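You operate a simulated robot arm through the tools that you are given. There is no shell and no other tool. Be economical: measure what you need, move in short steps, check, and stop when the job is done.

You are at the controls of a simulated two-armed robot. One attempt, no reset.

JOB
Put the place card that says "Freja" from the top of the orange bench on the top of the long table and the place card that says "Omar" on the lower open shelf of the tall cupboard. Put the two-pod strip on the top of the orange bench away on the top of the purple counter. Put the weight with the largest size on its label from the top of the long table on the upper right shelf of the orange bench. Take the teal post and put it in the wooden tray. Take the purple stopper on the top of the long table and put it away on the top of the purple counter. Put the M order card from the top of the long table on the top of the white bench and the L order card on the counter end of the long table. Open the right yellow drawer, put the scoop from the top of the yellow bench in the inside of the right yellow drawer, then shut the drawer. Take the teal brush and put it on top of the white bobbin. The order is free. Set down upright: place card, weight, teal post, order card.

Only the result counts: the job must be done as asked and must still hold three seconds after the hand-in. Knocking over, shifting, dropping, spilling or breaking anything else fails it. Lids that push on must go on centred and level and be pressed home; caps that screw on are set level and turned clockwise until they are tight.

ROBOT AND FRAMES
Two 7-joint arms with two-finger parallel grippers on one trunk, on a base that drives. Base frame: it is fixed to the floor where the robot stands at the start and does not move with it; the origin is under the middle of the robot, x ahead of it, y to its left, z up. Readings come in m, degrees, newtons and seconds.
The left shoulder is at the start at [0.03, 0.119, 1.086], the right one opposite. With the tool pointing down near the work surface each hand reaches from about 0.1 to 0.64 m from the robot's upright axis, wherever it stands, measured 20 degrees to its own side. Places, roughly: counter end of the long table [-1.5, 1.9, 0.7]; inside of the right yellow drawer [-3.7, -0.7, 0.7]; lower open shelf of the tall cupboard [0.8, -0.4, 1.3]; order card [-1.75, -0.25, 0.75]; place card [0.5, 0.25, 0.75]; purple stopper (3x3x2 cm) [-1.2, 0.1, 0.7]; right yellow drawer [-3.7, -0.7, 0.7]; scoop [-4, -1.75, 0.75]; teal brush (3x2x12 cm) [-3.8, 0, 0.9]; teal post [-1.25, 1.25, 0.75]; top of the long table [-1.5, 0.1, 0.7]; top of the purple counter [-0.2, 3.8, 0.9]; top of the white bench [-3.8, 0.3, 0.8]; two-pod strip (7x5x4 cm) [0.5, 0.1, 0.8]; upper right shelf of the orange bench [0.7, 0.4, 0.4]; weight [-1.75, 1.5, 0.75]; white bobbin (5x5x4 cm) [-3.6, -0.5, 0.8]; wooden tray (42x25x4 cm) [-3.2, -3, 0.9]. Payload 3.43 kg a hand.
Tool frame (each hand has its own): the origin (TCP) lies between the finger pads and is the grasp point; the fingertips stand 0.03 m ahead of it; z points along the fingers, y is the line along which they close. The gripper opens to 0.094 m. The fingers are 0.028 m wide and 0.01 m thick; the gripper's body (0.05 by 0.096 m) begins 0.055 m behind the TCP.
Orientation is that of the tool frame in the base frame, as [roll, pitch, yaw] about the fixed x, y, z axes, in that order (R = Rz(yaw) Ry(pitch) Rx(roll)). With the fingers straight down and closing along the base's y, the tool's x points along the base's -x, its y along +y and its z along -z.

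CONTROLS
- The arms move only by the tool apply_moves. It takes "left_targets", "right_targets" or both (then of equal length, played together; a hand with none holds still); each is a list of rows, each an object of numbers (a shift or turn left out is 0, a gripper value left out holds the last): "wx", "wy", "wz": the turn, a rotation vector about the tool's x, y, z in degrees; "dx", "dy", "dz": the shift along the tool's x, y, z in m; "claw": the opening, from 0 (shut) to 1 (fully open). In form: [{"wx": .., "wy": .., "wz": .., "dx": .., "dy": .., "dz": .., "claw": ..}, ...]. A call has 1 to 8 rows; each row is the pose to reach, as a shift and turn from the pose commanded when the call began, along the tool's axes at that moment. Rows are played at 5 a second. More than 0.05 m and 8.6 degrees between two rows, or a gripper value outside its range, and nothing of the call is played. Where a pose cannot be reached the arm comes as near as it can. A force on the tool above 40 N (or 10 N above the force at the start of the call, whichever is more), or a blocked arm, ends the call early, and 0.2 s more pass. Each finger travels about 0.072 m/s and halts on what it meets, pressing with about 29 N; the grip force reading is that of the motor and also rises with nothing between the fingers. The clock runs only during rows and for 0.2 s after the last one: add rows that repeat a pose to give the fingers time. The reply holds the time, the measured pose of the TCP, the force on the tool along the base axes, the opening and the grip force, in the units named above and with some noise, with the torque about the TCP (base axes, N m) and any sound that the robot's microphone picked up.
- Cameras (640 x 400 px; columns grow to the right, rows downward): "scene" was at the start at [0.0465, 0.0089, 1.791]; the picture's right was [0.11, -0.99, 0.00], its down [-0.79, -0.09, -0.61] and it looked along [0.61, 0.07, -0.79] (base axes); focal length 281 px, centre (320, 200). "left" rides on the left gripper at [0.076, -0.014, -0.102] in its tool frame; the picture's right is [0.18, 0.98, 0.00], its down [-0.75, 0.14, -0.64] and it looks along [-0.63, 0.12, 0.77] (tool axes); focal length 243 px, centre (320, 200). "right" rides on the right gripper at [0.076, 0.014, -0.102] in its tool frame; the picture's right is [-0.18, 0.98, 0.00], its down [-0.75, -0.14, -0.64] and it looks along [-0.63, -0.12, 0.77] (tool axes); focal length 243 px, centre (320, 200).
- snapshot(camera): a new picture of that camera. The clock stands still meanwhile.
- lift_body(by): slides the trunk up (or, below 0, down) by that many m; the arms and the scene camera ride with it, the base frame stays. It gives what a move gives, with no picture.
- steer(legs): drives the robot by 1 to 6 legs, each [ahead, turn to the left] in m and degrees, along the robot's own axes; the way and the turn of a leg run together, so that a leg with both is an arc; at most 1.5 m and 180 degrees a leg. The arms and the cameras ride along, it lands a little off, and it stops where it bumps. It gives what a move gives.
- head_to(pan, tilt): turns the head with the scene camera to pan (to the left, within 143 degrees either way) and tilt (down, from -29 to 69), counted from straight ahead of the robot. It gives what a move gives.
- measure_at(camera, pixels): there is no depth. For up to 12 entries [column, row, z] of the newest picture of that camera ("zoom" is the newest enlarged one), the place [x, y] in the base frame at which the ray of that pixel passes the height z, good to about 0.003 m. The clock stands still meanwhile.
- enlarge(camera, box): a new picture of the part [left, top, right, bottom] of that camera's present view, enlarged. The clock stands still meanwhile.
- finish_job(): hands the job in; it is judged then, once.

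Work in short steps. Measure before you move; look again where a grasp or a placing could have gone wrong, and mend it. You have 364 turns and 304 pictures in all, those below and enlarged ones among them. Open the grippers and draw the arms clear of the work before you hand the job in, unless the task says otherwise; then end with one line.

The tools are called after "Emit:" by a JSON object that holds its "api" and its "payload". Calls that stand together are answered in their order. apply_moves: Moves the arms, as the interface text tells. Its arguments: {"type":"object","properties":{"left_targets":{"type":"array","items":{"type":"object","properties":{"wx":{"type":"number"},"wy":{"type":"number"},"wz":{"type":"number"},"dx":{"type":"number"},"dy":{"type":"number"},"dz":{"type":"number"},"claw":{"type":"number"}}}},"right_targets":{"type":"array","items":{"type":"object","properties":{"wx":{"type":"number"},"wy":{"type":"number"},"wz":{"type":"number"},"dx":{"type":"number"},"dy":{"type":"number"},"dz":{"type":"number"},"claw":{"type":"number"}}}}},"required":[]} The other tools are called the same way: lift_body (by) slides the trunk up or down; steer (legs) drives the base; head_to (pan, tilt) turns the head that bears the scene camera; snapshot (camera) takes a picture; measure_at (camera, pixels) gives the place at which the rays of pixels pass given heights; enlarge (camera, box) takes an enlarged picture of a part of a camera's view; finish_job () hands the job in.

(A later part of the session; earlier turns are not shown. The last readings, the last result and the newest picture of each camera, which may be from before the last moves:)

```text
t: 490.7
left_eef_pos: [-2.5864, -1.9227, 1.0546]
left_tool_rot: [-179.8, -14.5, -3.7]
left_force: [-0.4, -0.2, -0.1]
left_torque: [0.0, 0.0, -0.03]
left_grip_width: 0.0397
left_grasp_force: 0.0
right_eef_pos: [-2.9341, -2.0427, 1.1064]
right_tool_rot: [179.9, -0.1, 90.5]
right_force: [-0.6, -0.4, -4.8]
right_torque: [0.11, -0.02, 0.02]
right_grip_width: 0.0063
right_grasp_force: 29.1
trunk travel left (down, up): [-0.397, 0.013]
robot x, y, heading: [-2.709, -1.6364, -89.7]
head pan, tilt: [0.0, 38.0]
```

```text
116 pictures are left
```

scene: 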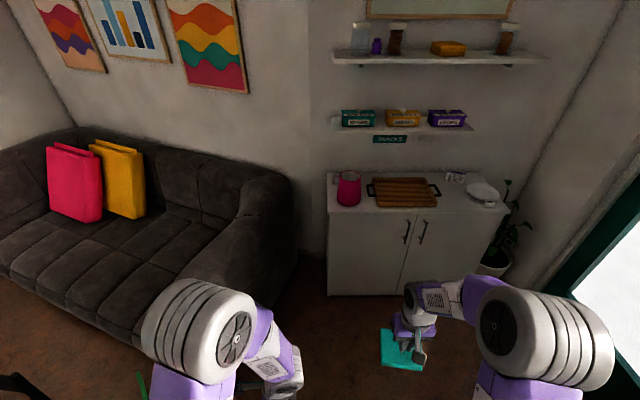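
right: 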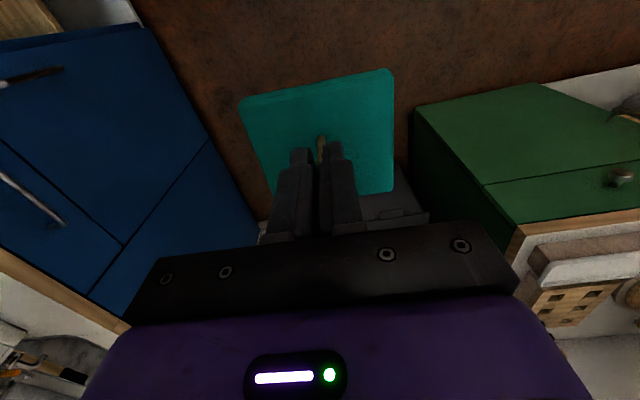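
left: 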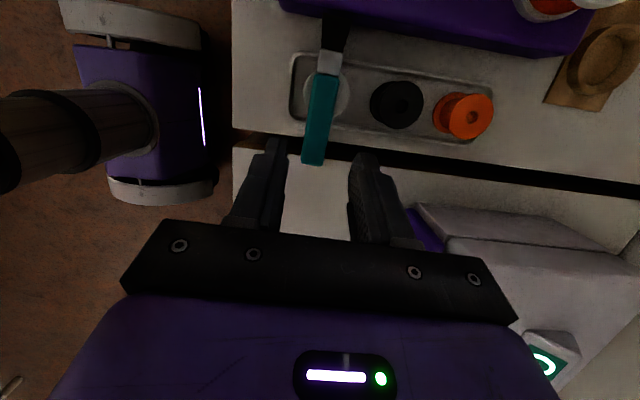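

Wooden tray at (405,192) on the cabinet. I measure it and drive in front of it.

Emit:
{"api": "measure_at", "payload": {"camera": "scene", "pixels": [[405, 192, 0.9], [370, 207, 0.88], [437, 207, 0.88], [380, 179, 0.9], [330, 215, 0.88], [510, 212, 0.88], [330, 295, 0.05]]}}

Emit:
{"api": "steer", "payload": {"legs": [[0, -40], [0.45, 0], [0, 40], [0.3, 0]]}}

Emit:
{"api": "head_to", "payload": {"pan": 0, "tilt": 50}}

Emit:
{"api": "snapshot", "payload": {"camera": "scene"}}

```text
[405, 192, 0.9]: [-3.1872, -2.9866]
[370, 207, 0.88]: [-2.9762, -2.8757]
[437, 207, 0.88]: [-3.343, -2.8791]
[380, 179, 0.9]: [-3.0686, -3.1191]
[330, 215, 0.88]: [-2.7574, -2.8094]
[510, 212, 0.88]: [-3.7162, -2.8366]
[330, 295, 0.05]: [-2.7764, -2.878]
```

```text
t: 498.8
left_eef_pos: [-2.8699, -2.5659, 1.0537]
left_tool_rot: [-179.9, -14.5, -3.6]
left_force: [-0.3, -0.5, 0.2]
left_torque: [0.01, 0.01, -0.03]
left_grip_width: 0.0392
left_grasp_force: 0.0
right_eef_pos: [-3.2161, -2.6864, 1.1067]
right_tool_rot: [179.9, -0.2, 90.7]
right_force: [0.1, -0.4, -6.5]
right_torque: [0.14, -0.02, -0.03]
right_grip_width: 0.0066
right_grasp_force: 29.0
trunk travel left (down, up): [-0.397, 0.013]
robot x, y, heading: [-2.9952, -2.2809, -89.4]
head pan, tilt: [0.0, 38.0]
```

```text
t: 499.6
left_eef_pos: [-2.8703, -2.5668, 1.0533]
left_tool_rot: [-179.8, -14.5, -3.5]
left_force: [-0.3, -0.3, 0.2]
left_torque: [-0.01, -0.05, 0.0]
left_grip_width: 0.0394
left_grasp_force: 0.2
right_eef_pos: [-3.2161, -2.6871, 1.1059]
right_tool_rot: [179.9, -0.2, 90.7]
right_force: [0.3, -0.6, -5.8]
right_torque: [0.12, -0.03, -0.01]
right_grip_width: 0.0064
right_grasp_force: 28.5
trunk travel left (down, up): [-0.397, 0.013]
robot x, y, heading: [-2.9952, -2.2766, -89.4]
head pan, tilt: [0.0, 50.0]
```

```text
115 pictures are left
```

scene: 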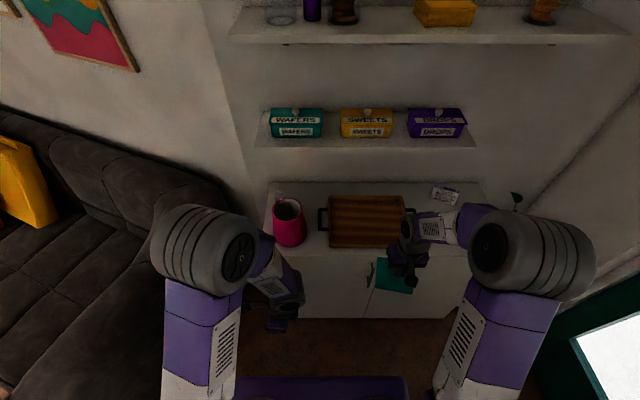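

Emit:
{"api": "enlarge", "payload": {"camera": "scene", "box": [300, 180, 430, 265]}}

Emit:
{"api": "measure_at", "payload": {"camera": "scene", "pixels": [[330, 196, 0.88], [403, 197, 0.88], [329, 247, 0.88], [402, 248, 0.88], [366, 222, 0.86], [290, 245, 0.86], [370, 258, 0.85]]}}

Emit:
{"api": "snapshot", "payload": {"camera": "right"}}

```text
4.71 times, centred on (365, 222) of scene
```

zoom: 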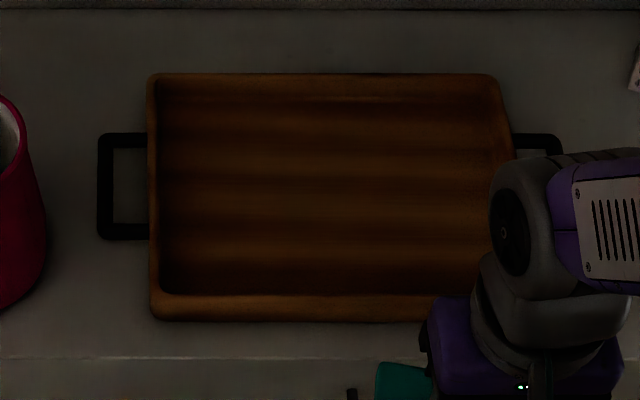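

```text
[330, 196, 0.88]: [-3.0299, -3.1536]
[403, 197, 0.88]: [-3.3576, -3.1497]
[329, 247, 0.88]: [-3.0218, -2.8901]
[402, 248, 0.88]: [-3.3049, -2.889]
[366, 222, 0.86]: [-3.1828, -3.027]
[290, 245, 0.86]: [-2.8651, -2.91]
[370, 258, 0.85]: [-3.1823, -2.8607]
```

```text
113 pictures are left
```

right: 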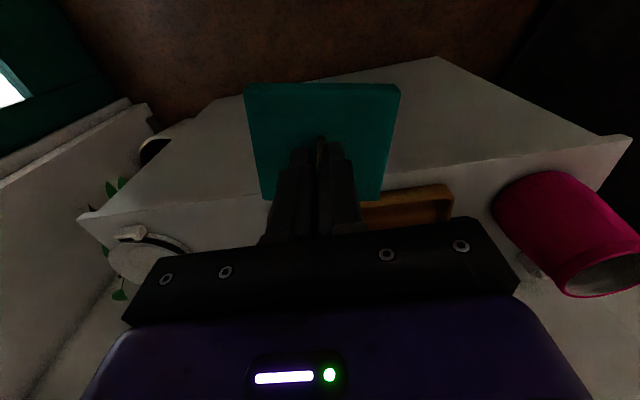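

The tray's inside spans x −3.03…−3.34, y −2.90…−3.14. I drive 0.17 ahead and move the post over (−3.185, −3.01).

Emit:
{"api": "steer", "payload": {"legs": [[0.17, 0]]}}

Emit:
{"api": "apply_moves", "payload": {"right_targets": [{"dx": -0.03, "dy": 0.006}, {"dx": -0.06, "dy": 0.012}, {"dx": -0.09, "dy": 0.02}, {"dx": -0.12, "dy": 0.025}, {"dx": -0.145, "dy": 0.03}]}}

Emit:
{"api": "snapshot", "payload": {"camera": "scene"}}

Emit:
{"api": "snapshot", "payload": {"camera": "right"}}

```text
t: 501.0
left_eef_pos: [-2.8696, -2.7344, 1.0546]
left_tool_rot: [-179.7, -14.5, -3.4]
left_force: [1.6, 0.4, 0.4]
left_torque: [-0.02, -0.01, 0.0]
left_grip_width: 0.0395
left_grasp_force: 0.1
right_eef_pos: [-3.2162, -2.8546, 1.1069]
right_tool_rot: [179.9, -0.2, 90.6]
right_force: [0.3, -0.4, -5.9]
right_torque: [0.12, -0.01, 0.02]
right_grip_width: 0.0066
right_grasp_force: 28.7
trunk travel left (down, up): [-0.397, 0.013]
robot x, y, heading: [-2.9909, -2.4475, -89.7]
head pan, tilt: [0.0, 50.0]
```

```text
t: 502.2
left_eef_pos: [-2.869, -2.7352, 1.0547]
left_tool_rot: [-179.7, -14.5, -3.6]
left_force: [0.4, -0.7, -1.7]
left_torque: [0.0, 0.01, 0.04]
left_grip_width: 0.0396
left_grasp_force: 0.0
right_eef_pos: [-3.1835, -3.0002, 1.1054]
right_tool_rot: [179.9, -0.3, 90.5]
right_force: [0.4, -0.6, -5.3]
right_torque: [0.12, 0.01, -0.03]
right_grip_width: 0.0064
right_grasp_force: 29.1
trunk travel left (down, up): [-0.397, 0.013]
robot x, y, heading: [-2.9908, -2.4476, -89.7]
head pan, tilt: [0.0, 50.0]
```

```text
112 pictures are left
```

scene: 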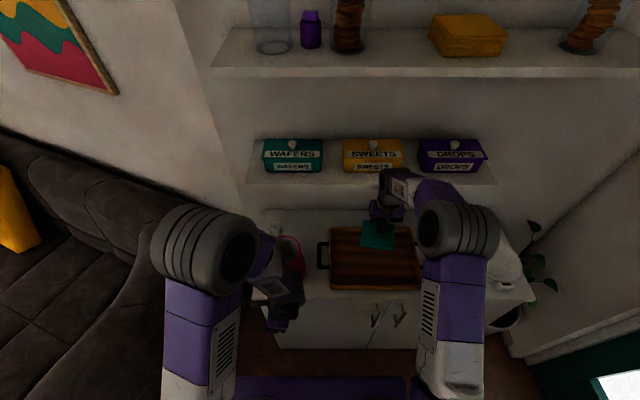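

```text
111 pictures are left
```

right: 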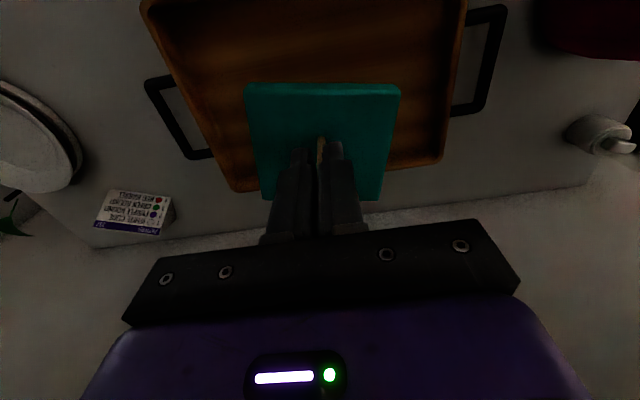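

Emit:
{"api": "measure_at", "payload": {"camera": "right", "pixels": [[232, 188, 0.89], [442, 160, 0.89], [150, 5, 0.89], [466, 5, 0.89], [160, 205, 0.88]]}}

```text
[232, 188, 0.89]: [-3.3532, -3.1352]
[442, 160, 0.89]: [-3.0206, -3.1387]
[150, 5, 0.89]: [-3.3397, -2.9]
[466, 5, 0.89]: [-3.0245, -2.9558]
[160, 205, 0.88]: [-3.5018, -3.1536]
```

Centred over the tray. I lower 0.13 and then in small steps until contact.

Emit:
{"api": "apply_moves", "payload": {"right_targets": [{"dz": 0.04}, {"dz": 0.08}, {"dz": 0.12}, {"dz": 0.135}]}}

Emit:
{"api": "snapshot", "payload": {"camera": "right"}}

```text
t: 503.2
left_eef_pos: [-2.8708, -2.7351, 1.0546]
left_tool_rot: [-179.7, -14.6, -3.6]
left_force: [0.1, 0.5, 0.0]
left_torque: [-0.01, 0.01, 0.02]
left_grip_width: 0.0395
left_grasp_force: 0.1
right_eef_pos: [-3.1836, -2.9998, 0.9708]
right_tool_rot: [179.9, -0.2, 90.5]
right_force: [0.7, -0.1, -5.5]
right_torque: [0.11, -0.02, 0.01]
right_grip_width: 0.0066
right_grasp_force: 29.4
trunk travel left (down, up): [-0.397, 0.013]
robot x, y, heading: [-2.9937, -2.4439, -89.8]
head pan, tilt: [0.0, 50.0]
```

```text
110 pictures are left
```

right: 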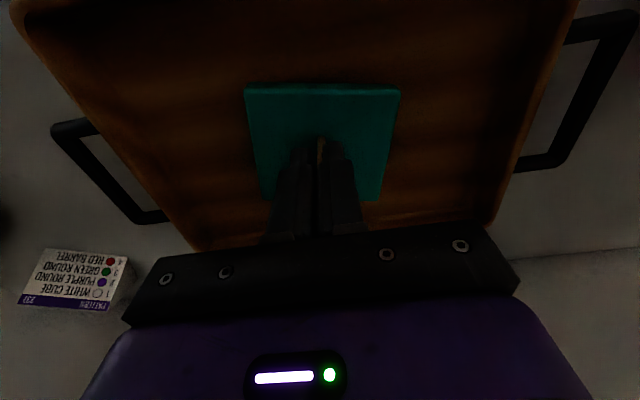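

Emit:
{"api": "apply_moves", "payload": {"right_targets": [{"dz": 0.006}, {"dz": 0.012}, {"dz": 0.018}, {"dz": 0.022}]}}

```text
t: 504.2
left_eef_pos: [-2.8696, -2.7341, 1.0542]
left_tool_rot: [-179.9, -14.5, -3.4]
left_force: [-0.1, 0.1, 0.3]
left_torque: [0.0, 0.02, -0.02]
left_grip_width: 0.0397
left_grasp_force: 0.1
right_eef_pos: [-3.183, -2.9996, 0.954]
right_tool_rot: [179.8, 0.4, 90.5]
right_force: [-2.0, -2.5, 26.3]
right_torque: [-0.03, -0.53, -0.01]
right_grip_width: 0.0059
right_grasp_force: 29.2
trunk travel left (down, up): [-0.397, 0.013]
robot x, y, heading: [-2.9911, -2.4497, -89.7]
head pan, tilt: [0.0, 50.0]
```

Contact. I ease up, open and rise.

Emit:
{"api": "apply_moves", "payload": {"right_targets": [{"dz": -0.005}, {"dz": -0.005, "claw": 0.3}, {"dz": -0.005, "claw": 0.5}, {"dz": -0.005, "claw": 0.5}, {"dz": -0.05}, {"dz": -0.1}, {"dz": -0.15}]}}

Emit:
{"api": "snapshot", "payload": {"camera": "right"}}

```text
t: 505.8
left_eef_pos: [-2.8689, -2.7346, 1.0536]
left_tool_rot: [-179.8, -14.5, -3.5]
left_force: [0.9, -0.2, 0.1]
left_torque: [0.0, -0.04, 0.03]
left_grip_width: 0.0394
left_grasp_force: 0.0
right_eef_pos: [-3.1841, -2.9994, 1.1005]
right_tool_rot: [179.9, -0.3, 90.6]
right_force: [0.6, 0.8, 1.0]
right_torque: [0.0, -0.01, 0.0]
right_grip_width: 0.0465
right_grasp_force: 0.3
trunk travel left (down, up): [-0.397, 0.013]
robot x, y, heading: [-2.9916, -2.4486, -89.4]
head pan, tilt: [0.0, 50.0]
```

```text
109 pictures are left
```

right: 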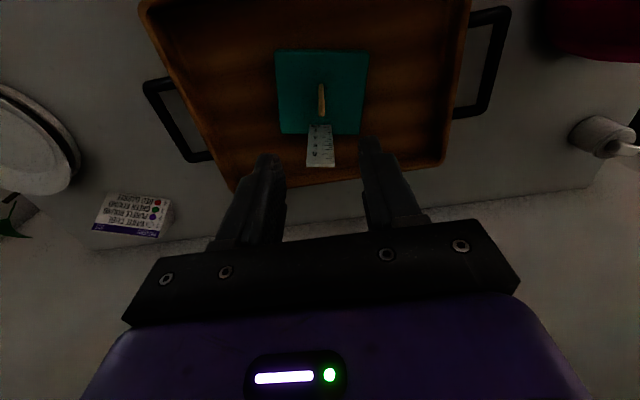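

The post stands in the tray. I draw the hand back and drive to the yellow bench to find the scoop.

Emit:
{"api": "apply_moves", "payload": {"right_targets": [{"dx": 0.04}, {"dx": 0.08}, {"dx": 0.12}, {"dx": 0.16}]}}

Emit:
{"api": "steer", "payload": {"legs": [[-0.6, 0], [0, -90], [-0.2, 0]]}}

Emit:
{"api": "snapshot", "payload": {"camera": "scene"}}

```text
t: 506.8
left_eef_pos: [-2.8693, -2.7338, 1.0552]
left_tool_rot: [-179.8, -14.5, -3.5]
left_force: [-0.1, 0.1, 0.5]
left_torque: [0.0, 0.01, -0.02]
left_grip_width: 0.0397
left_grasp_force: 0.0
right_eef_pos: [-3.1845, -2.8378, 1.1002]
right_tool_rot: [179.8, 0.0, 90.8]
right_force: [0.0, 0.3, 0.7]
right_torque: [-0.03, 0.0, -0.02]
right_grip_width: 0.0471
right_grasp_force: 0.1
trunk travel left (down, up): [-0.397, 0.013]
robot x, y, heading: [-2.9926, -2.4479, -89.7]
head pan, tilt: [0.0, 50.0]
```

```text
t: 515.2
left_eef_pos: [-3.0838, -1.9718, 1.0546]
left_tool_rot: [-179.8, -14.5, -93.5]
left_force: [0.1, 0.9, -0.5]
left_torque: [-0.02, 0.01, -0.02]
left_grip_width: 0.0394
left_grasp_force: 0.0
right_eef_pos: [-3.1908, -1.6565, 1.1]
right_tool_rot: [179.9, -0.2, 0.8]
right_force: [-0.1, 0.4, 0.0]
right_torque: [0.02, 0.02, -0.03]
right_grip_width: 0.047
right_grasp_force: 0.0
trunk travel left (down, up): [-0.397, 0.013]
robot x, y, heading: [-2.7988, -1.8509, -179.4]
head pan, tilt: [0.0, 50.0]
```

```text
108 pictures are left
```

scene: 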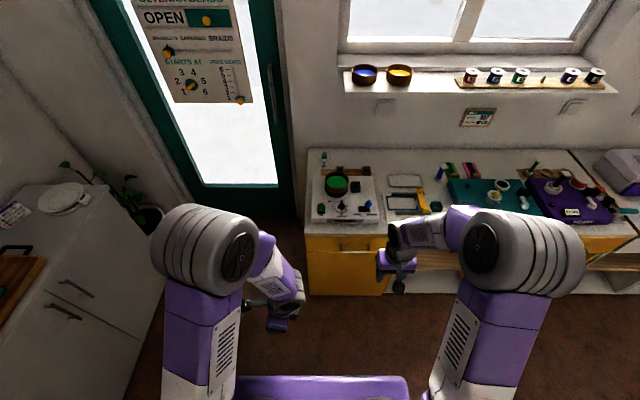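

Emit:
{"api": "enlarge", "payload": {"camera": "scene", "box": [300, 140, 450, 240]}}

Emit:
{"api": "enlarge", "payload": {"camera": "scene", "box": [430, 150, 640, 290]}}

```text
4.00 times, centred on (375, 190) of scene
```

zoom: 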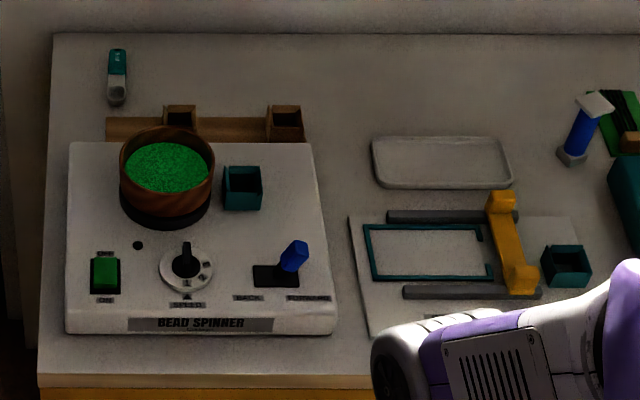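

```text
2.86 times, centred on (535, 220) of scene
```

zoom: 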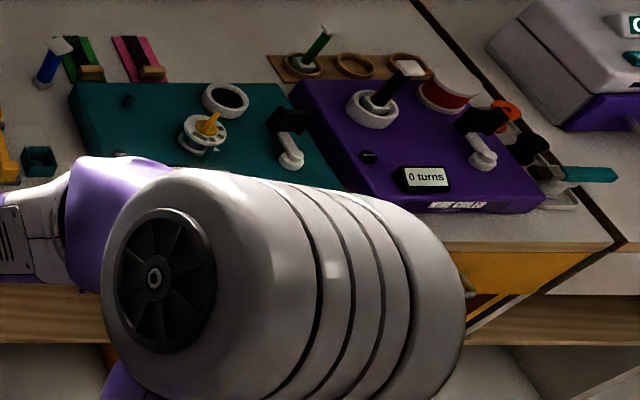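

The scoop (teal handle) lies at the back-left of the yellow bench, behind the bead spinner. Approach from the bench's south end looks best; I measure.

Emit:
{"api": "measure_at", "payload": {"camera": "scene", "pixels": [[324, 153, 0.815], [324, 165, 0.815], [310, 235, 0.8], [312, 150, 0.8], [306, 290, 0.05], [280, 205, 0.0], [150, 215, 0.2], [335, 180, 0.95], [318, 225, 0.86], [92, 183, 0.86], [392, 223, 0.86]]}}

Emit:
{"api": "enlarge", "payload": {"camera": "scene", "box": [305, 145, 345, 175]}}

```text
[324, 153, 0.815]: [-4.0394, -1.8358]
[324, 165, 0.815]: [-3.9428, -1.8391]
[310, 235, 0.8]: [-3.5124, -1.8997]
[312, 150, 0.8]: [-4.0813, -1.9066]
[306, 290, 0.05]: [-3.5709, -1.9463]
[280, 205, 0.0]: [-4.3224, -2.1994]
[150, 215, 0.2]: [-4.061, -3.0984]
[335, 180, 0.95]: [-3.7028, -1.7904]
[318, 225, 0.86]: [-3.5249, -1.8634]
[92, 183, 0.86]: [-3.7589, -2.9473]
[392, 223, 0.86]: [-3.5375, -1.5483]
```

```text
13.33 times, centred on (325, 160) of scene
```

zoom: 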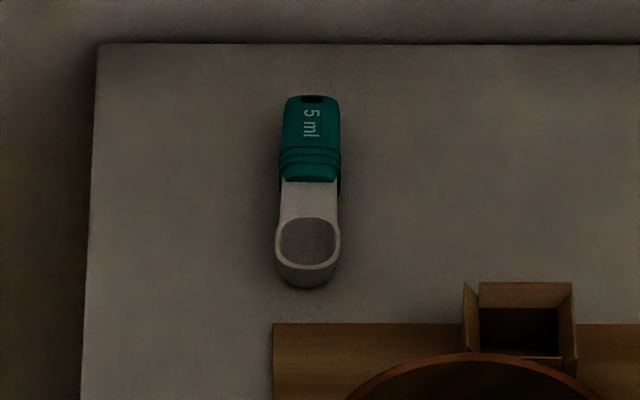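

Scoop spans x −4.046…−3.933 at y≈−1.837, z≈0.806; bench's south side is y≈−1.92. I drive into the space south of the bench, heading west.

Emit:
{"api": "steer", "payload": {"legs": [[0, 89.5], [0.45, 0], [0, -90], [0.55, 0]]}}

Emit:
{"api": "head_to", "payload": {"pan": -30, "tilt": 50}}

Emit:
{"api": "snapshot", "payload": {"camera": "scene"}}

```text
t: 528.3
left_eef_pos: [-3.6384, -2.4123, 1.0545]
left_tool_rot: [-179.9, -14.5, -94.5]
left_force: [0.1, -0.3, 0.3]
left_torque: [0.02, 0.04, 0.0]
left_grip_width: 0.0397
left_grasp_force: 0.0
right_eef_pos: [-3.7393, -2.0941, 1.1]
right_tool_rot: [179.9, -0.2, -0.3]
right_force: [0.0, -0.9, -0.4]
right_torque: [0.0, -0.05, 0.03]
right_grip_width: 0.047
right_grasp_force: 0.1
trunk travel left (down, up): [-0.397, 0.013]
robot x, y, heading: [-3.348, -2.2907, 179.3]
head pan, tilt: [0.0, 50.0]
```

```text
t: 529.2
left_eef_pos: [-3.6384, -2.4114, 1.0549]
left_tool_rot: [-179.8, -14.6, -94.5]
left_force: [-0.3, -0.5, -0.9]
left_torque: [0.02, 0.04, 0.01]
left_grip_width: 0.0393
left_grasp_force: 0.1
right_eef_pos: [-3.7378, -2.0935, 1.0997]
right_tool_rot: [179.8, -0.2, -0.4]
right_force: [0.1, -0.2, -0.3]
right_torque: [-0.07, -0.01, 0.02]
right_grip_width: 0.047
right_grasp_force: 0.0
trunk travel left (down, up): [-0.397, 0.013]
robot x, y, heading: [-3.3483, -2.2937, 179.5]
head pan, tilt: [-30.0, 50.0]
```

```text
104 pictures are left
```

scene: 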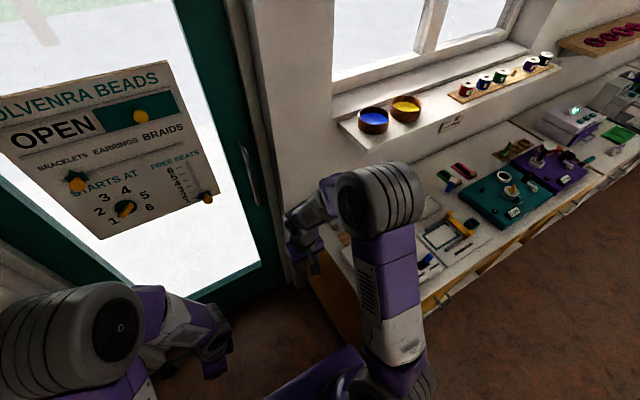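

Emit:
{"api": "measure_at", "payload": {"camera": "scene", "pixels": [[340, 122, 1.1], [340, 122, 1.2], [340, 122, 1.3], [366, 148, 1.1], [366, 148, 1.2], [366, 148, 1.3]]}}

```text
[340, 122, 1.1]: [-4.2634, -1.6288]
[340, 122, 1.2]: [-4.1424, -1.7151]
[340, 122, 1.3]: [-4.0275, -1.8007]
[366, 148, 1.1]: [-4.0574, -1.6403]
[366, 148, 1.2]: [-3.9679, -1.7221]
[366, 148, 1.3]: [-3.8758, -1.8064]
```

Sill begins at y≈−1.72, so the spot above the scoop is free. I drive 0.25 ahead, then move the right hand north over the scoop.

Emit:
{"api": "steer", "payload": {"legs": [[0.25, 0]]}}

Emit:
{"api": "apply_moves", "payload": {"right_targets": [{"dy": -0.04, "claw": 0.6}, {"dy": -0.08}, {"dy": -0.12}, {"dy": -0.16}, {"dy": -0.2}, {"dy": -0.24}]}}

Emit:
{"api": "snapshot", "payload": {"camera": "right"}}

Emit:
{"api": "snapshot", "payload": {"camera": "scene"}}

```text
t: 531.1
left_eef_pos: [-3.8868, -2.4098, 1.0548]
left_tool_rot: [-179.8, -14.5, -94.3]
left_force: [-0.1, -0.8, 0.2]
left_torque: [0.01, 0.02, 0.01]
left_grip_width: 0.0398
left_grasp_force: 0.1
right_eef_pos: [-3.9879, -2.093, 1.1009]
right_tool_rot: [179.9, -0.2, -0.1]
right_force: [-0.5, -0.5, 0.6]
right_torque: [0.0, 0.02, -0.01]
right_grip_width: 0.0469
right_grasp_force: 0.2
trunk travel left (down, up): [-0.397, 0.013]
robot x, y, heading: [-3.5947, -2.2894, 179.8]
head pan, tilt: [-30.0, 50.0]
```

```text
t: 532.5
left_eef_pos: [-3.887, -2.4087, 1.0547]
left_tool_rot: [-179.8, -14.6, -94.3]
left_force: [-1.1, -0.3, -0.2]
left_torque: [-0.02, 0.05, 0.02]
left_grip_width: 0.0394
left_grasp_force: 0.0
right_eef_pos: [-3.9883, -1.8507, 1.0981]
right_tool_rot: [179.8, -0.2, -0.1]
right_force: [0.0, 0.2, 1.0]
right_torque: [-0.03, 0.01, -0.02]
right_grip_width: 0.0565
right_grasp_force: 0.1
trunk travel left (down, up): [-0.397, 0.013]
robot x, y, heading: [-3.5963, -2.2931, 179.3]
head pan, tilt: [-30.0, 50.0]
```

```text
103 pictures are left
```

right: 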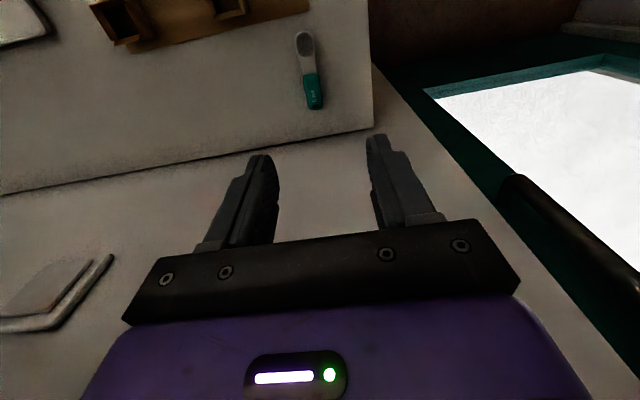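

```text
102 pictures are left
```

scene: 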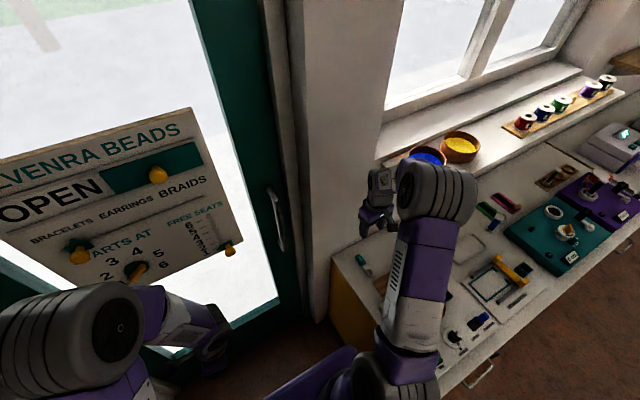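

Emit:
{"api": "measure_at", "payload": {"camera": "right", "pixels": [[314, 105, 0.82], [307, 72, 0.82], [303, 35, 0.82], [372, 130, 0.806], [300, 72, 0.82], [318, 74, 0.82]]}}

Emit:
{"api": "measure_at", "payload": {"camera": "scene", "pixels": [[358, 258, 0.815], [368, 272, 0.815]]}}

Emit:
{"api": "enlarge", "payload": {"camera": "scene", "box": [340, 130, 480, 290]}}

```text
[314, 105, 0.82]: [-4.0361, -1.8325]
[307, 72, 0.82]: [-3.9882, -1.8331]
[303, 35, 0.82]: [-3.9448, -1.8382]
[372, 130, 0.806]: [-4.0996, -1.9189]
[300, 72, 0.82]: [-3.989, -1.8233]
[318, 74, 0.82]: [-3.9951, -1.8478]
```

```text
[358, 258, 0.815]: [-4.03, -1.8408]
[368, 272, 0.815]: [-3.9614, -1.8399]
```

```text
2.50 times, centred on (410, 210) of scene
```

zoom: 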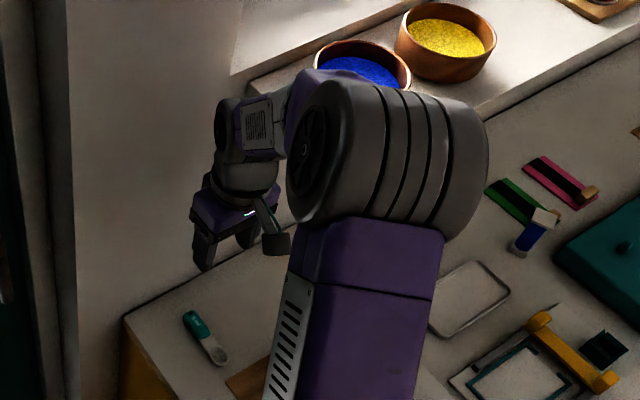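

Scoop centre y≈−1.836. I descend in steps to z≈0.90, then check.

Emit:
{"api": "apply_moves", "payload": {"right_targets": [{"dy": -0.005, "dz": 0.04}, {"dy": -0.01, "dz": 0.08}, {"dy": -0.015, "dz": 0.12}, {"dy": -0.015, "dz": 0.16}, {"dy": -0.015, "dz": 0.195}]}}

Emit:
{"api": "snapshot", "payload": {"camera": "right"}}

Emit:
{"api": "enlarge", "payload": {"camera": "scene", "box": [340, 130, 480, 290]}}

```text
t: 533.7
left_eef_pos: [-3.886, -2.4094, 1.0548]
left_tool_rot: [-179.8, -14.4, -94.5]
left_force: [0.7, 0.9, 0.2]
left_torque: [-0.01, -0.05, -0.01]
left_grip_width: 0.0395
left_grasp_force: 0.0
right_eef_pos: [-3.9881, -1.8386, 0.906]
right_tool_rot: [179.9, -0.1, -0.2]
right_force: [0.5, 0.3, -0.1]
right_torque: [-0.01, 0.0, -0.02]
right_grip_width: 0.0564
right_grasp_force: 0.1
trunk travel left (down, up): [-0.397, 0.013]
robot x, y, heading: [-3.5972, -2.2941, 179.6]
head pan, tilt: [-30.0, 50.0]
```

```text
100 pictures are left
```

right: 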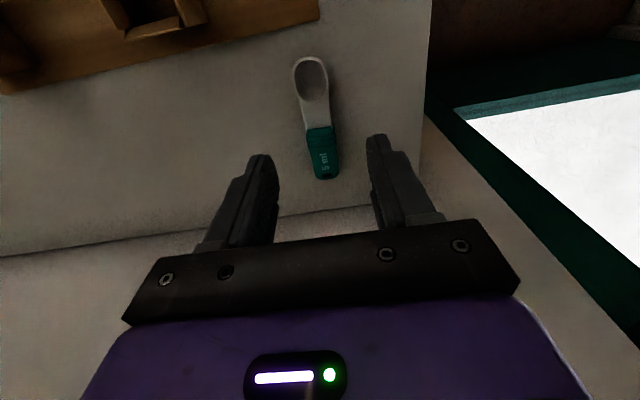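

```text
2.50 times, centred on (410, 210) of scene
```

zoom: 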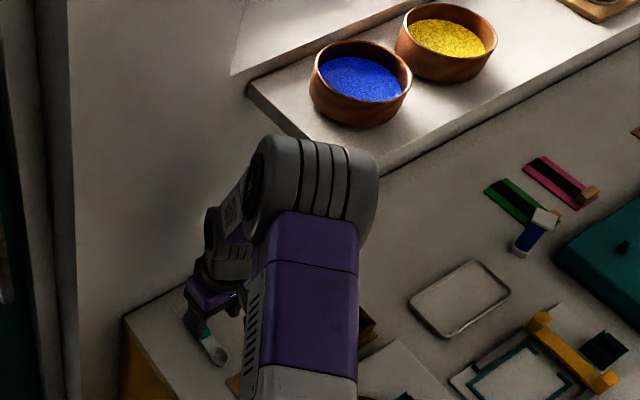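

Aligned. I descend to z≈0.838 and close.

Emit:
{"api": "apply_moves", "payload": {"right_targets": [{"dz": 0.03}, {"dz": 0.055}, {"dz": 0.066}, {"dz": 0.066}]}}

Emit:
{"api": "snapshot", "payload": {"camera": "right"}}

```text
t: 534.7
left_eef_pos: [-3.8856, -2.4092, 1.0547]
left_tool_rot: [-179.7, -14.5, -94.4]
left_force: [0.4, 0.1, 1.1]
left_torque: [0.01, 0.0, -0.03]
left_grip_width: 0.0395
left_grasp_force: 0.0
right_eef_pos: [-3.9869, -1.8388, 0.8385]
right_tool_rot: [179.9, -0.2, -0.1]
right_force: [0.4, 0.9, -0.1]
right_torque: [-0.01, 0.01, 0.0]
right_grip_width: 0.0564
right_grasp_force: 0.0
trunk travel left (down, up): [-0.397, 0.013]
robot x, y, heading: [-3.5991, -2.2949, 179.7]
head pan, tilt: [-30.0, 50.0]
```

```text
98 pictures are left
```

right: 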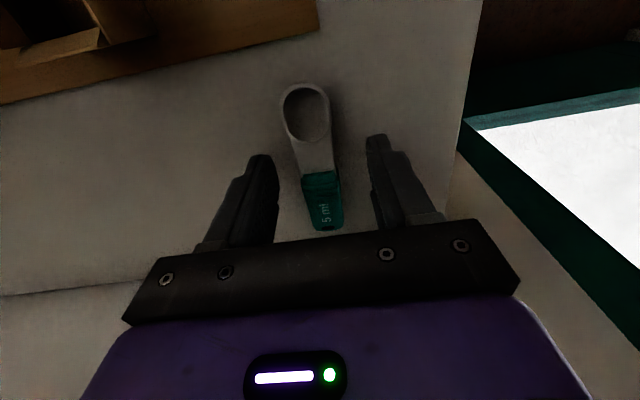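

Emit:
{"api": "apply_moves", "payload": {"right_targets": [{"claw": 0.4}, {"claw": 0.2}, {"claw": 0.0}, {"claw": 0.0}]}}

Emit:
{"api": "apply_moves", "payload": {"right_targets": [{"dz": -0.04}, {"dz": -0.08}, {"dz": -0.12}, {"dz": -0.165}, {"dz": -0.21}, {"dz": -0.25}]}}

Emit:
{"api": "snapshot", "payload": {"camera": "right"}}

```text
t: 535.7
left_eef_pos: [-3.8855, -2.4093, 1.0544]
left_tool_rot: [-179.7, -14.5, -94.3]
left_force: [-0.1, 0.3, -1.2]
left_torque: [0.02, 0.0, 0.0]
left_grip_width: 0.0398
left_grasp_force: 0.0
right_eef_pos: [-3.9878, -1.8401, 0.838]
right_tool_rot: [179.9, -0.2, 0.0]
right_force: [0.3, 0.8, 0.4]
right_torque: [0.02, 0.01, -0.01]
right_grip_width: 0.0202
right_grasp_force: 28.8
trunk travel left (down, up): [-0.397, 0.013]
robot x, y, heading: [-3.5946, -2.2906, 179.4]
head pan, tilt: [-30.0, 50.0]
```

```text
t: 537.1
left_eef_pos: [-3.8863, -2.4101, 1.0541]
left_tool_rot: [-179.7, -14.5, -94.3]
left_force: [0.2, -0.4, -0.7]
left_torque: [0.01, 0.0, -0.04]
left_grip_width: 0.0394
left_grasp_force: 0.0
right_eef_pos: [-3.9866, -1.8397, 1.0893]
right_tool_rot: [179.9, -0.2, -0.2]
right_force: [0.3, -0.3, -1.0]
right_torque: [-0.01, 0.05, 0.02]
right_grip_width: 0.0199
right_grasp_force: 28.7
trunk travel left (down, up): [-0.397, 0.013]
robot x, y, heading: [-3.5998, -2.2924, 179.6]
head pan, tilt: [-30.0, 50.0]
```

```text
97 pictures are left
```

right: 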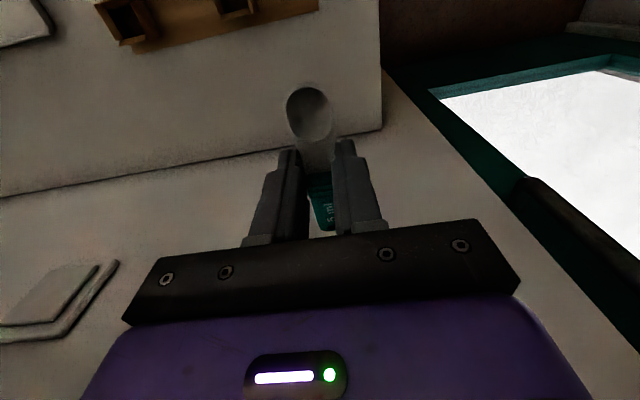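

Scoop held. I retract the right hand, back out and drive to face the right yellow drawer.

Emit:
{"api": "apply_moves", "payload": {"right_targets": [{"dy": 0.04}, {"dy": 0.08}, {"dy": 0.12}, {"dy": 0.16}, {"dy": 0.2}, {"dy": 0.24}]}}

Emit:
{"api": "steer", "payload": {"legs": [[-0.95, 0], [0, -90], [1.5, 0], [0, 90]]}}

Emit:
{"api": "head_to", "payload": {"pan": 0, "tilt": 50}}

Emit:
{"api": "snapshot", "payload": {"camera": "scene"}}

```text
t: 538.5
left_eef_pos: [-3.887, -2.4116, 1.0538]
left_tool_rot: [-179.8, -14.5, -94.3]
left_force: [-0.9, -0.6, 0.0]
left_torque: [-0.01, 0.02, -0.01]
left_grip_width: 0.0394
left_grasp_force: 0.0
right_eef_pos: [-3.9879, -2.0786, 1.0888]
right_tool_rot: [179.9, -0.2, -0.1]
right_force: [0.9, -0.6, 0.0]
right_torque: [0.03, 0.0, 0.02]
right_grip_width: 0.0197
right_grasp_force: 28.5
trunk travel left (down, up): [-0.397, 0.013]
robot x, y, heading: [-3.5966, -2.2908, 179.5]
head pan, tilt: [-30.0, 50.0]
```

```text
t: 558.0
left_eef_pos: [-2.9553, -0.9382, 1.0545]
left_tool_rot: [-179.8, -14.5, -92.6]
left_force: [0.5, -0.5, 0.6]
left_torque: [-0.02, -0.03, 0.0]
left_grip_width: 0.0395
left_grasp_force: 0.0
right_eef_pos: [-3.0675, -0.6092, 1.088]
right_tool_rot: [179.9, -0.2, 1.7]
right_force: [-0.8, -0.5, -0.1]
right_torque: [-0.03, -0.01, 0.0]
right_grip_width: 0.0197
right_grasp_force: 28.2
trunk travel left (down, up): [-0.397, 0.013]
robot x, y, heading: [-2.6687, -0.8122, -178.8]
head pan, tilt: [-30.0, 50.0]
```

```text
t: 559.0
left_eef_pos: [-2.9557, -0.9378, 1.0546]
left_tool_rot: [-179.8, -14.6, -92.6]
left_force: [-0.3, -0.5, -0.3]
left_torque: [-0.01, -0.01, -0.01]
left_grip_width: 0.0395
left_grasp_force: 0.0
right_eef_pos: [-3.0684, -0.6085, 1.0875]
right_tool_rot: [180.0, -0.2, 1.6]
right_force: [0.2, -0.7, 0.1]
right_torque: [0.01, 0.03, 0.03]
right_grip_width: 0.0196
right_grasp_force: 28.7
trunk travel left (down, up): [-0.397, 0.013]
robot x, y, heading: [-2.6705, -0.8101, -179.0]
head pan, tilt: [0.0, 50.0]
```

```text
96 pictures are left
```

scene: 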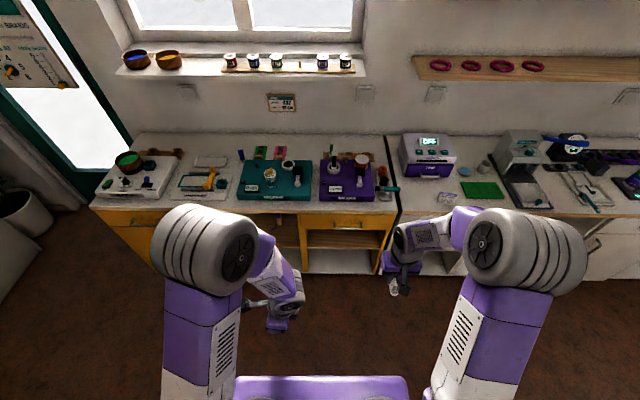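

Emit:
{"api": "enlarge", "payload": {"camera": "scene", "box": [290, 170, 410, 270]}}

Emit:
{"api": "measure_at", "payload": {"camera": "scene", "pixels": [[330, 226, 0.72], [360, 228, 0.72], [345, 227, 0.72], [304, 214, 0.79], [392, 217, 0.79], [304, 230, 0.7], [383, 232, 0.7]]}}

```text
4.00 times, centred on (350, 220) of scene
```

zoom: 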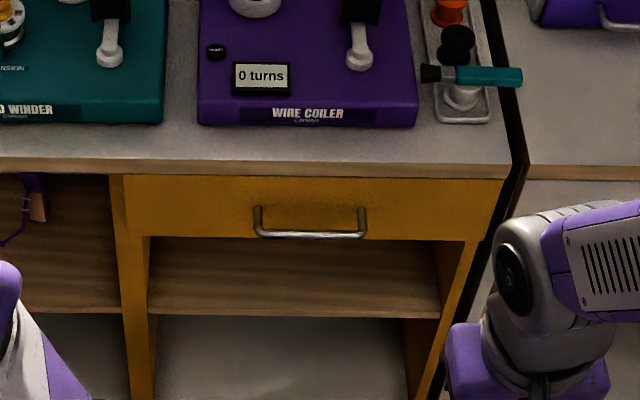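

```text
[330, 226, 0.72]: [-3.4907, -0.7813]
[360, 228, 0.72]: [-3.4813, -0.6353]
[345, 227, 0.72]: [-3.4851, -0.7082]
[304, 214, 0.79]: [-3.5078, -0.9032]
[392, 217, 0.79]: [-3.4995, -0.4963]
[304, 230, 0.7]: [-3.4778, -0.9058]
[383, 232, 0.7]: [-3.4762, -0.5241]
```

Handle bar ≈(−3.457, −0.70, 0.738), drawer front x≈−3.49. I shift the base north a little and turn the left hand to level fingers with a vertical closing direction.

Emit:
{"api": "steer", "payload": {"legs": [[0, -91], [0.18, 0], [0, 90]]}}

Emit:
{"api": "apply_moves", "payload": {"left_targets": [{"wy": -7.2}, {"wy": -14.5}]}}

Emit:
{"api": "apply_moves", "payload": {"left_targets": [{"wx": -8.2}, {"wx": -16.4}, {"wx": -24.6}, {"wx": -32.8}, {"wx": -41}, {"wx": -49.2}, {"wx": -57.4}, {"wx": -65.6}]}}

Emit:
{"api": "snapshot", "payload": {"camera": "scene"}}

```text
t: 568.2
left_eef_pos: [-2.9571, -0.7521, 1.0541]
left_tool_rot: [-179.8, -14.5, -93.9]
left_force: [0.3, 0.0, 0.1]
left_torque: [0.0, 0.04, -0.02]
left_grip_width: 0.0394
left_grasp_force: 0.1
right_eef_pos: [-3.0619, -0.4205, 1.0878]
right_tool_rot: [180.0, -0.2, 0.3]
right_force: [0.3, -0.9, 0.2]
right_torque: [0.05, 0.02, 0.01]
right_grip_width: 0.02
right_grasp_force: 29.2
trunk travel left (down, up): [-0.397, 0.013]
robot x, y, heading: [-2.6664, -0.6322, 180.0]
head pan, tilt: [0.0, 50.0]
```

```text
t: 568.8
left_eef_pos: [-2.9581, -0.7522, 1.0549]
left_tool_rot: [-179.9, 0.1, -93.8]
left_force: [-0.4, 0.1, -0.3]
left_torque: [0.02, 0.0, 0.01]
left_grip_width: 0.0394
left_grasp_force: 0.0
right_eef_pos: [-3.0627, -0.4199, 1.0879]
right_tool_rot: [179.9, -0.2, 0.3]
right_force: [-0.2, 0.0, -1.6]
right_torque: [-0.02, 0.02, -0.01]
right_grip_width: 0.0202
right_grasp_force: 29.3
trunk travel left (down, up): [-0.397, 0.013]
robot x, y, heading: [-2.6707, -0.6318, 180.1]
head pan, tilt: [0.0, 50.0]
```

```text
t: 570.6
left_eef_pos: [-3.0568, -0.7444, 1.0515]
left_tool_rot: [104.0, 2.6, -88.9]
left_force: [-0.6, 0.9, 0.0]
left_torque: [0.01, -0.01, -0.01]
left_grip_width: 0.0395
left_grasp_force: 0.1
left hand out of reach, approached as far as the arm can: row 1, 2, 3, 4, 5, 6, 7, 8
right_eef_pos: [-3.0623, -0.4207, 1.0876]
right_tool_rot: [179.9, -0.2, 0.4]
right_force: [-0.1, -0.8, -0.7]
right_torque: [-0.02, 0.05, 0.0]
right_grip_width: 0.0199
right_grasp_force: 29.1
trunk travel left (down, up): [-0.397, 0.013]
robot x, y, heading: [-2.6697, -0.6302, 179.9]
head pan, tilt: [0.0, 50.0]
stopped in row 8 (left hand): the arm was blocked; the commanded pose is now the measured one
```

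```text
94 pictures are left
```

scene: 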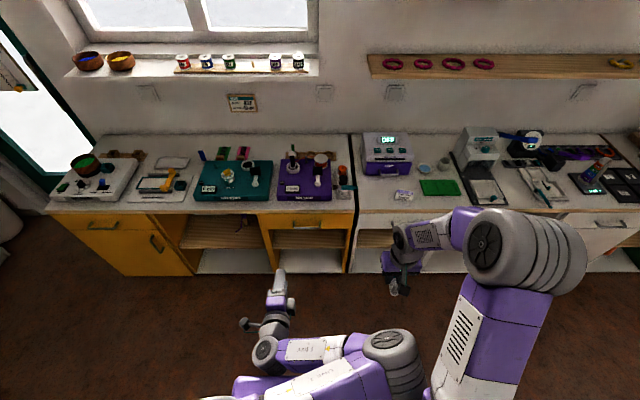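

The left hand now points west, slightly down, closing vertically — suitable for the bar. I lower the trunk 0.30 and drive 0.2 ahead.

Emit:
{"api": "lift_body", "payload": {"by": -0.3}}

Emit:
{"api": "steer", "payload": {"legs": [[0.2, 0]]}}

Emit:
{"api": "snapshot", "payload": {"camera": "left"}}

Emit:
{"api": "snapshot", "payload": {"camera": "scene"}}

```text
t: 573.6
left_eef_pos: [-3.0567, -0.7437, 0.7504]
left_tool_rot: [104.0, 2.6, -88.9]
left_force: [0.4, -0.2, -0.4]
left_torque: [0.01, -0.02, 0.01]
left_grip_width: 0.0396
left_grasp_force: 0.0
right_eef_pos: [-3.0611, -0.4213, 0.7878]
right_tool_rot: [179.9, -0.2, 0.4]
right_force: [-0.4, 0.3, -0.2]
right_torque: [-0.04, 0.0, 0.02]
right_grip_width: 0.02
right_grasp_force: 29.1
trunk travel left (down, up): [-0.097, 0.313]
robot x, y, heading: [-2.6711, -0.6332, 180.0]
head pan, tilt: [0.0, 50.0]
```

```text
t: 575.2
left_eef_pos: [-3.2547, -0.745, 0.7508]
left_tool_rot: [104.0, 2.6, -88.9]
left_force: [-0.1, -0.5, 0.0]
left_torque: [0.03, 0.03, 0.0]
left_grip_width: 0.0393
left_grasp_force: 0.1
right_eef_pos: [-3.2617, -0.4204, 0.7877]
right_tool_rot: [179.9, -0.4, 0.3]
right_force: [-0.2, 0.1, 0.4]
right_torque: [-0.01, -0.05, -0.01]
right_grip_width: 0.0197
right_grasp_force: 29.0
trunk travel left (down, up): [-0.097, 0.313]
robot x, y, heading: [-2.8657, -0.6294, -179.7]
head pan, tilt: [0.0, 50.0]
```

```text
93 pictures are left
```

left: 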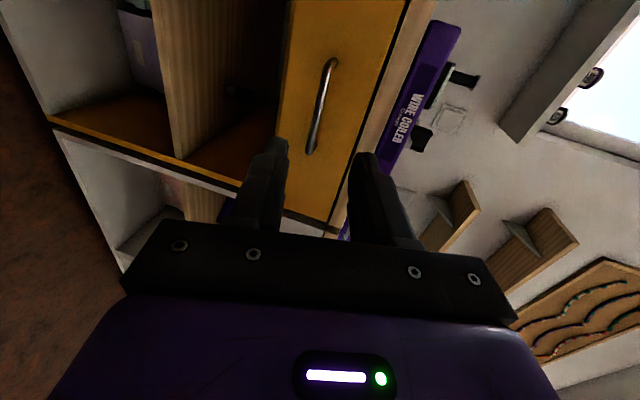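

```text
92 pictures are left
```

scene: 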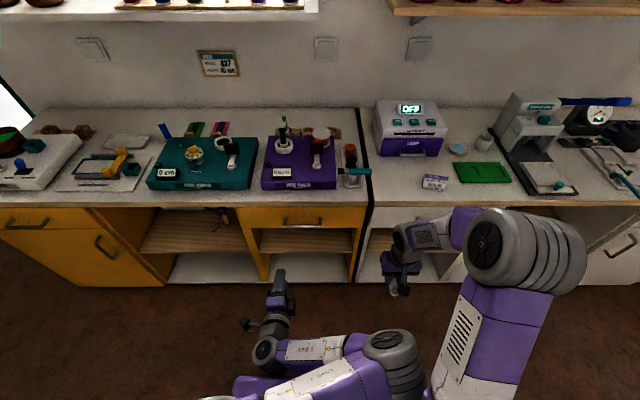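

Emit:
{"api": "enlarge", "payload": {"camera": "scene", "box": [260, 195, 370, 260]}}

Emit:
{"api": "measure_at", "payload": {"camera": "left", "pixels": [[332, 62, 0.72], [332, 62, 0.74], [332, 62, 0.75], [312, 150, 0.72], [312, 150, 0.74], [312, 150, 0.75]]}}

```text
5.82 times, centred on (315, 228) of scene
```

zoom: 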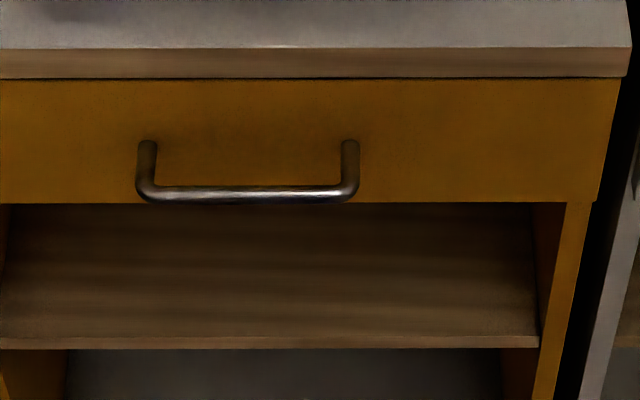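

```text
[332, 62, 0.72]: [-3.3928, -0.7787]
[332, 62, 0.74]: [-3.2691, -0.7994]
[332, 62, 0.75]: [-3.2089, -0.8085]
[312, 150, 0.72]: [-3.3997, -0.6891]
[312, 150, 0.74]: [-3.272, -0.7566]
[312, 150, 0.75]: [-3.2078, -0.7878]
```

Emit:
{"api": "measure_at", "payload": {"camera": "scene", "pixels": [[285.8, 227.3, 0.7], [285.8, 227.3, 0.72], [320.2, 226.8, 0.7], [320.2, 226.8, 0.72], [303, 227, 0.71], [303, 208.5, 0.806], [303, 213.5, 0.78]]}}

Emit:
{"api": "measure_at", "payload": {"camera": "left", "pixels": [[332, 62, 0.7], [332, 62, 0.71], [312, 150, 0.7], [312, 150, 0.71]]}}

```text
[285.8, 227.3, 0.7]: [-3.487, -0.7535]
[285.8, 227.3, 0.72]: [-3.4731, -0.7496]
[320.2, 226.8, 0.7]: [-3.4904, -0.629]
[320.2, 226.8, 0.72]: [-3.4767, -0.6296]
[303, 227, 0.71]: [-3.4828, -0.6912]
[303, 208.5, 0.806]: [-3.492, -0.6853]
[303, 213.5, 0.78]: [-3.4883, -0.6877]
```

```text
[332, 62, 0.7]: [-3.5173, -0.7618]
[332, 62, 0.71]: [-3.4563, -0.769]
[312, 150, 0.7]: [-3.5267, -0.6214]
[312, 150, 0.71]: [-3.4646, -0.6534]
```

Bar centre ≈(−3.484, −0.691, 0.706). I open the gripper and move to a pre-grasp point 9 cm in front.

Emit:
{"api": "apply_moves", "payload": {"left_targets": [{"dx": -0.0144, "dy": 0.0018, "dz": 0.033, "claw": 0.7}, {"dx": -0.0287, "dy": 0.0036, "dz": 0.067}, {"dx": -0.043, "dy": 0.0053, "dz": 0.1}, {"dx": -0.0574, "dy": 0.0071, "dz": 0.134}]}}

Emit:
{"api": "snapshot", "payload": {"camera": "left"}}

```text
t: 576.2
left_eef_pos: [-3.388, -0.6878, 0.7282]
left_tool_rot: [104.0, 2.6, -89.0]
left_force: [0.3, 0.1, 0.9]
left_torque: [0.02, 0.01, 0.02]
left_grip_width: 0.0656
left_grasp_force: 0.1
right_eef_pos: [-3.2602, -0.421, 0.7871]
right_tool_rot: [-180.0, -0.2, 0.4]
right_force: [0.3, 0.7, -1.4]
right_torque: [0.01, 0.02, 0.0]
right_grip_width: 0.0199
right_grasp_force: 29.1
trunk travel left (down, up): [-0.097, 0.313]
robot x, y, heading: [-2.8662, -0.6334, -179.9]
head pan, tilt: [0.0, 50.0]
```

```text
90 pictures are left
```

left: 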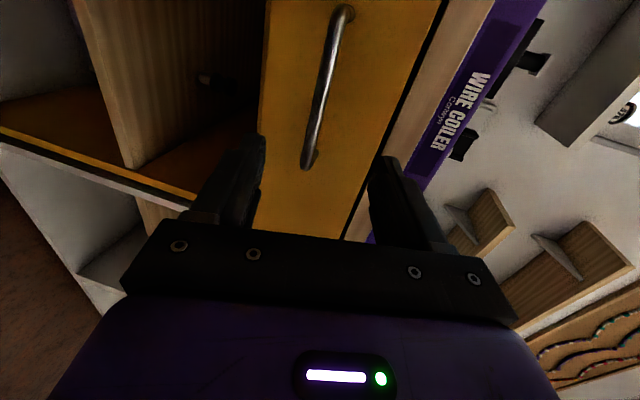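

The bar lies between the fingers. I advance 9 cm and close.

Emit:
{"api": "apply_moves", "payload": {"left_targets": [{"dz": 0.035}, {"dz": 0.065}, {"dz": 0.088}, {"dz": 0.088}]}}

Emit:
{"api": "snapshot", "payload": {"camera": "left"}}

```text
t: 577.2
left_eef_pos: [-3.4742, -0.6888, 0.707]
left_tool_rot: [104.0, 2.7, -88.9]
left_force: [0.4, -1.1, 0.5]
left_torque: [0.02, 0.03, 0.01]
left_grip_width: 0.0658
left_grasp_force: 0.2
right_eef_pos: [-3.2609, -0.4216, 0.7879]
right_tool_rot: [179.9, -0.2, 0.4]
right_force: [-0.5, 0.6, 0.2]
right_torque: [-0.01, 0.03, 0.01]
right_grip_width: 0.0199
right_grasp_force: 29.5
trunk travel left (down, up): [-0.097, 0.313]
robot x, y, heading: [-2.8677, -0.6348, -179.9]
head pan, tilt: [0.0, 50.0]
```

```text
89 pictures are left
```

left: 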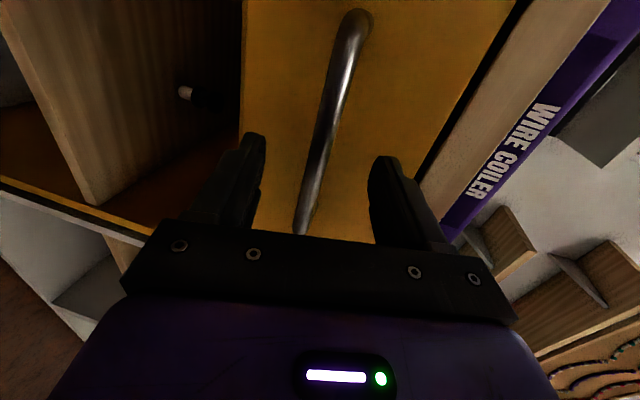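

Bar is between the pads. I close on it and then pull by driving back 0.2 m.

Emit:
{"api": "apply_moves", "payload": {"left_targets": [{"claw": 0.4}, {"claw": 0.2}, {"claw": 0.0}, {"claw": 0.0}, {"claw": 0.0}]}}

Emit:
{"api": "steer", "payload": {"legs": [[-0.1, 0]]}}

Emit:
{"api": "snapshot", "payload": {"camera": "scene"}}

```text
t: 578.4
left_eef_pos: [-3.4733, -0.6885, 0.7041]
left_tool_rot: [104.3, 2.4, -89.0]
left_force: [6.5, 2.2, -15.1]
left_torque: [-1.3, -0.29, -0.5]
left_grip_width: 0.0127
left_grasp_force: 45.0
right_eef_pos: [-3.2621, -0.4194, 0.7872]
right_tool_rot: [180.0, -0.3, 0.4]
right_force: [0.8, 0.1, 0.4]
right_torque: [0.05, -0.01, 0.01]
right_grip_width: 0.0201
right_grasp_force: 28.4
trunk travel left (down, up): [-0.097, 0.313]
robot x, y, heading: [-2.8651, -0.6316, -180.0]
head pan, tilt: [0.0, 50.0]
```

```text
t: 579.6
left_eef_pos: [-3.3754, -0.6892, 0.7073]
left_tool_rot: [104.3, 2.6, -88.9]
left_force: [0.8, 4.3, -20.9]
left_torque: [-1.27, -0.41, -0.24]
left_grip_width: 0.0128
left_grasp_force: 44.9
right_eef_pos: [-3.1622, -0.4217, 0.7868]
right_tool_rot: [179.9, -0.3, 0.3]
right_force: [0.2, -0.6, -0.1]
right_torque: [0.03, 0.03, 0.0]
right_grip_width: 0.0198
right_grasp_force: 29.2
trunk travel left (down, up): [-0.097, 0.313]
robot x, y, heading: [-2.77, -0.6303, -179.9]
head pan, tilt: [0.0, 50.0]
```

```text
88 pictures are left
```

scene: 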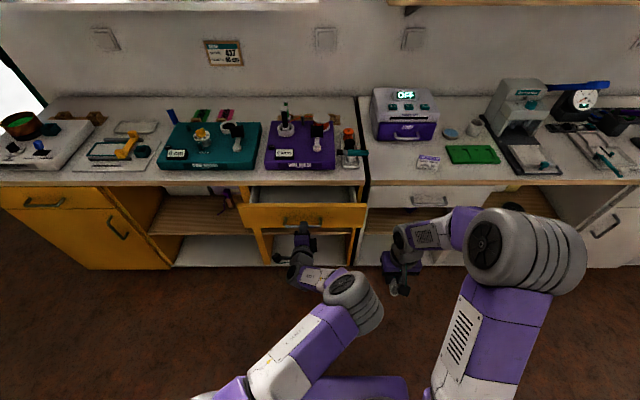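

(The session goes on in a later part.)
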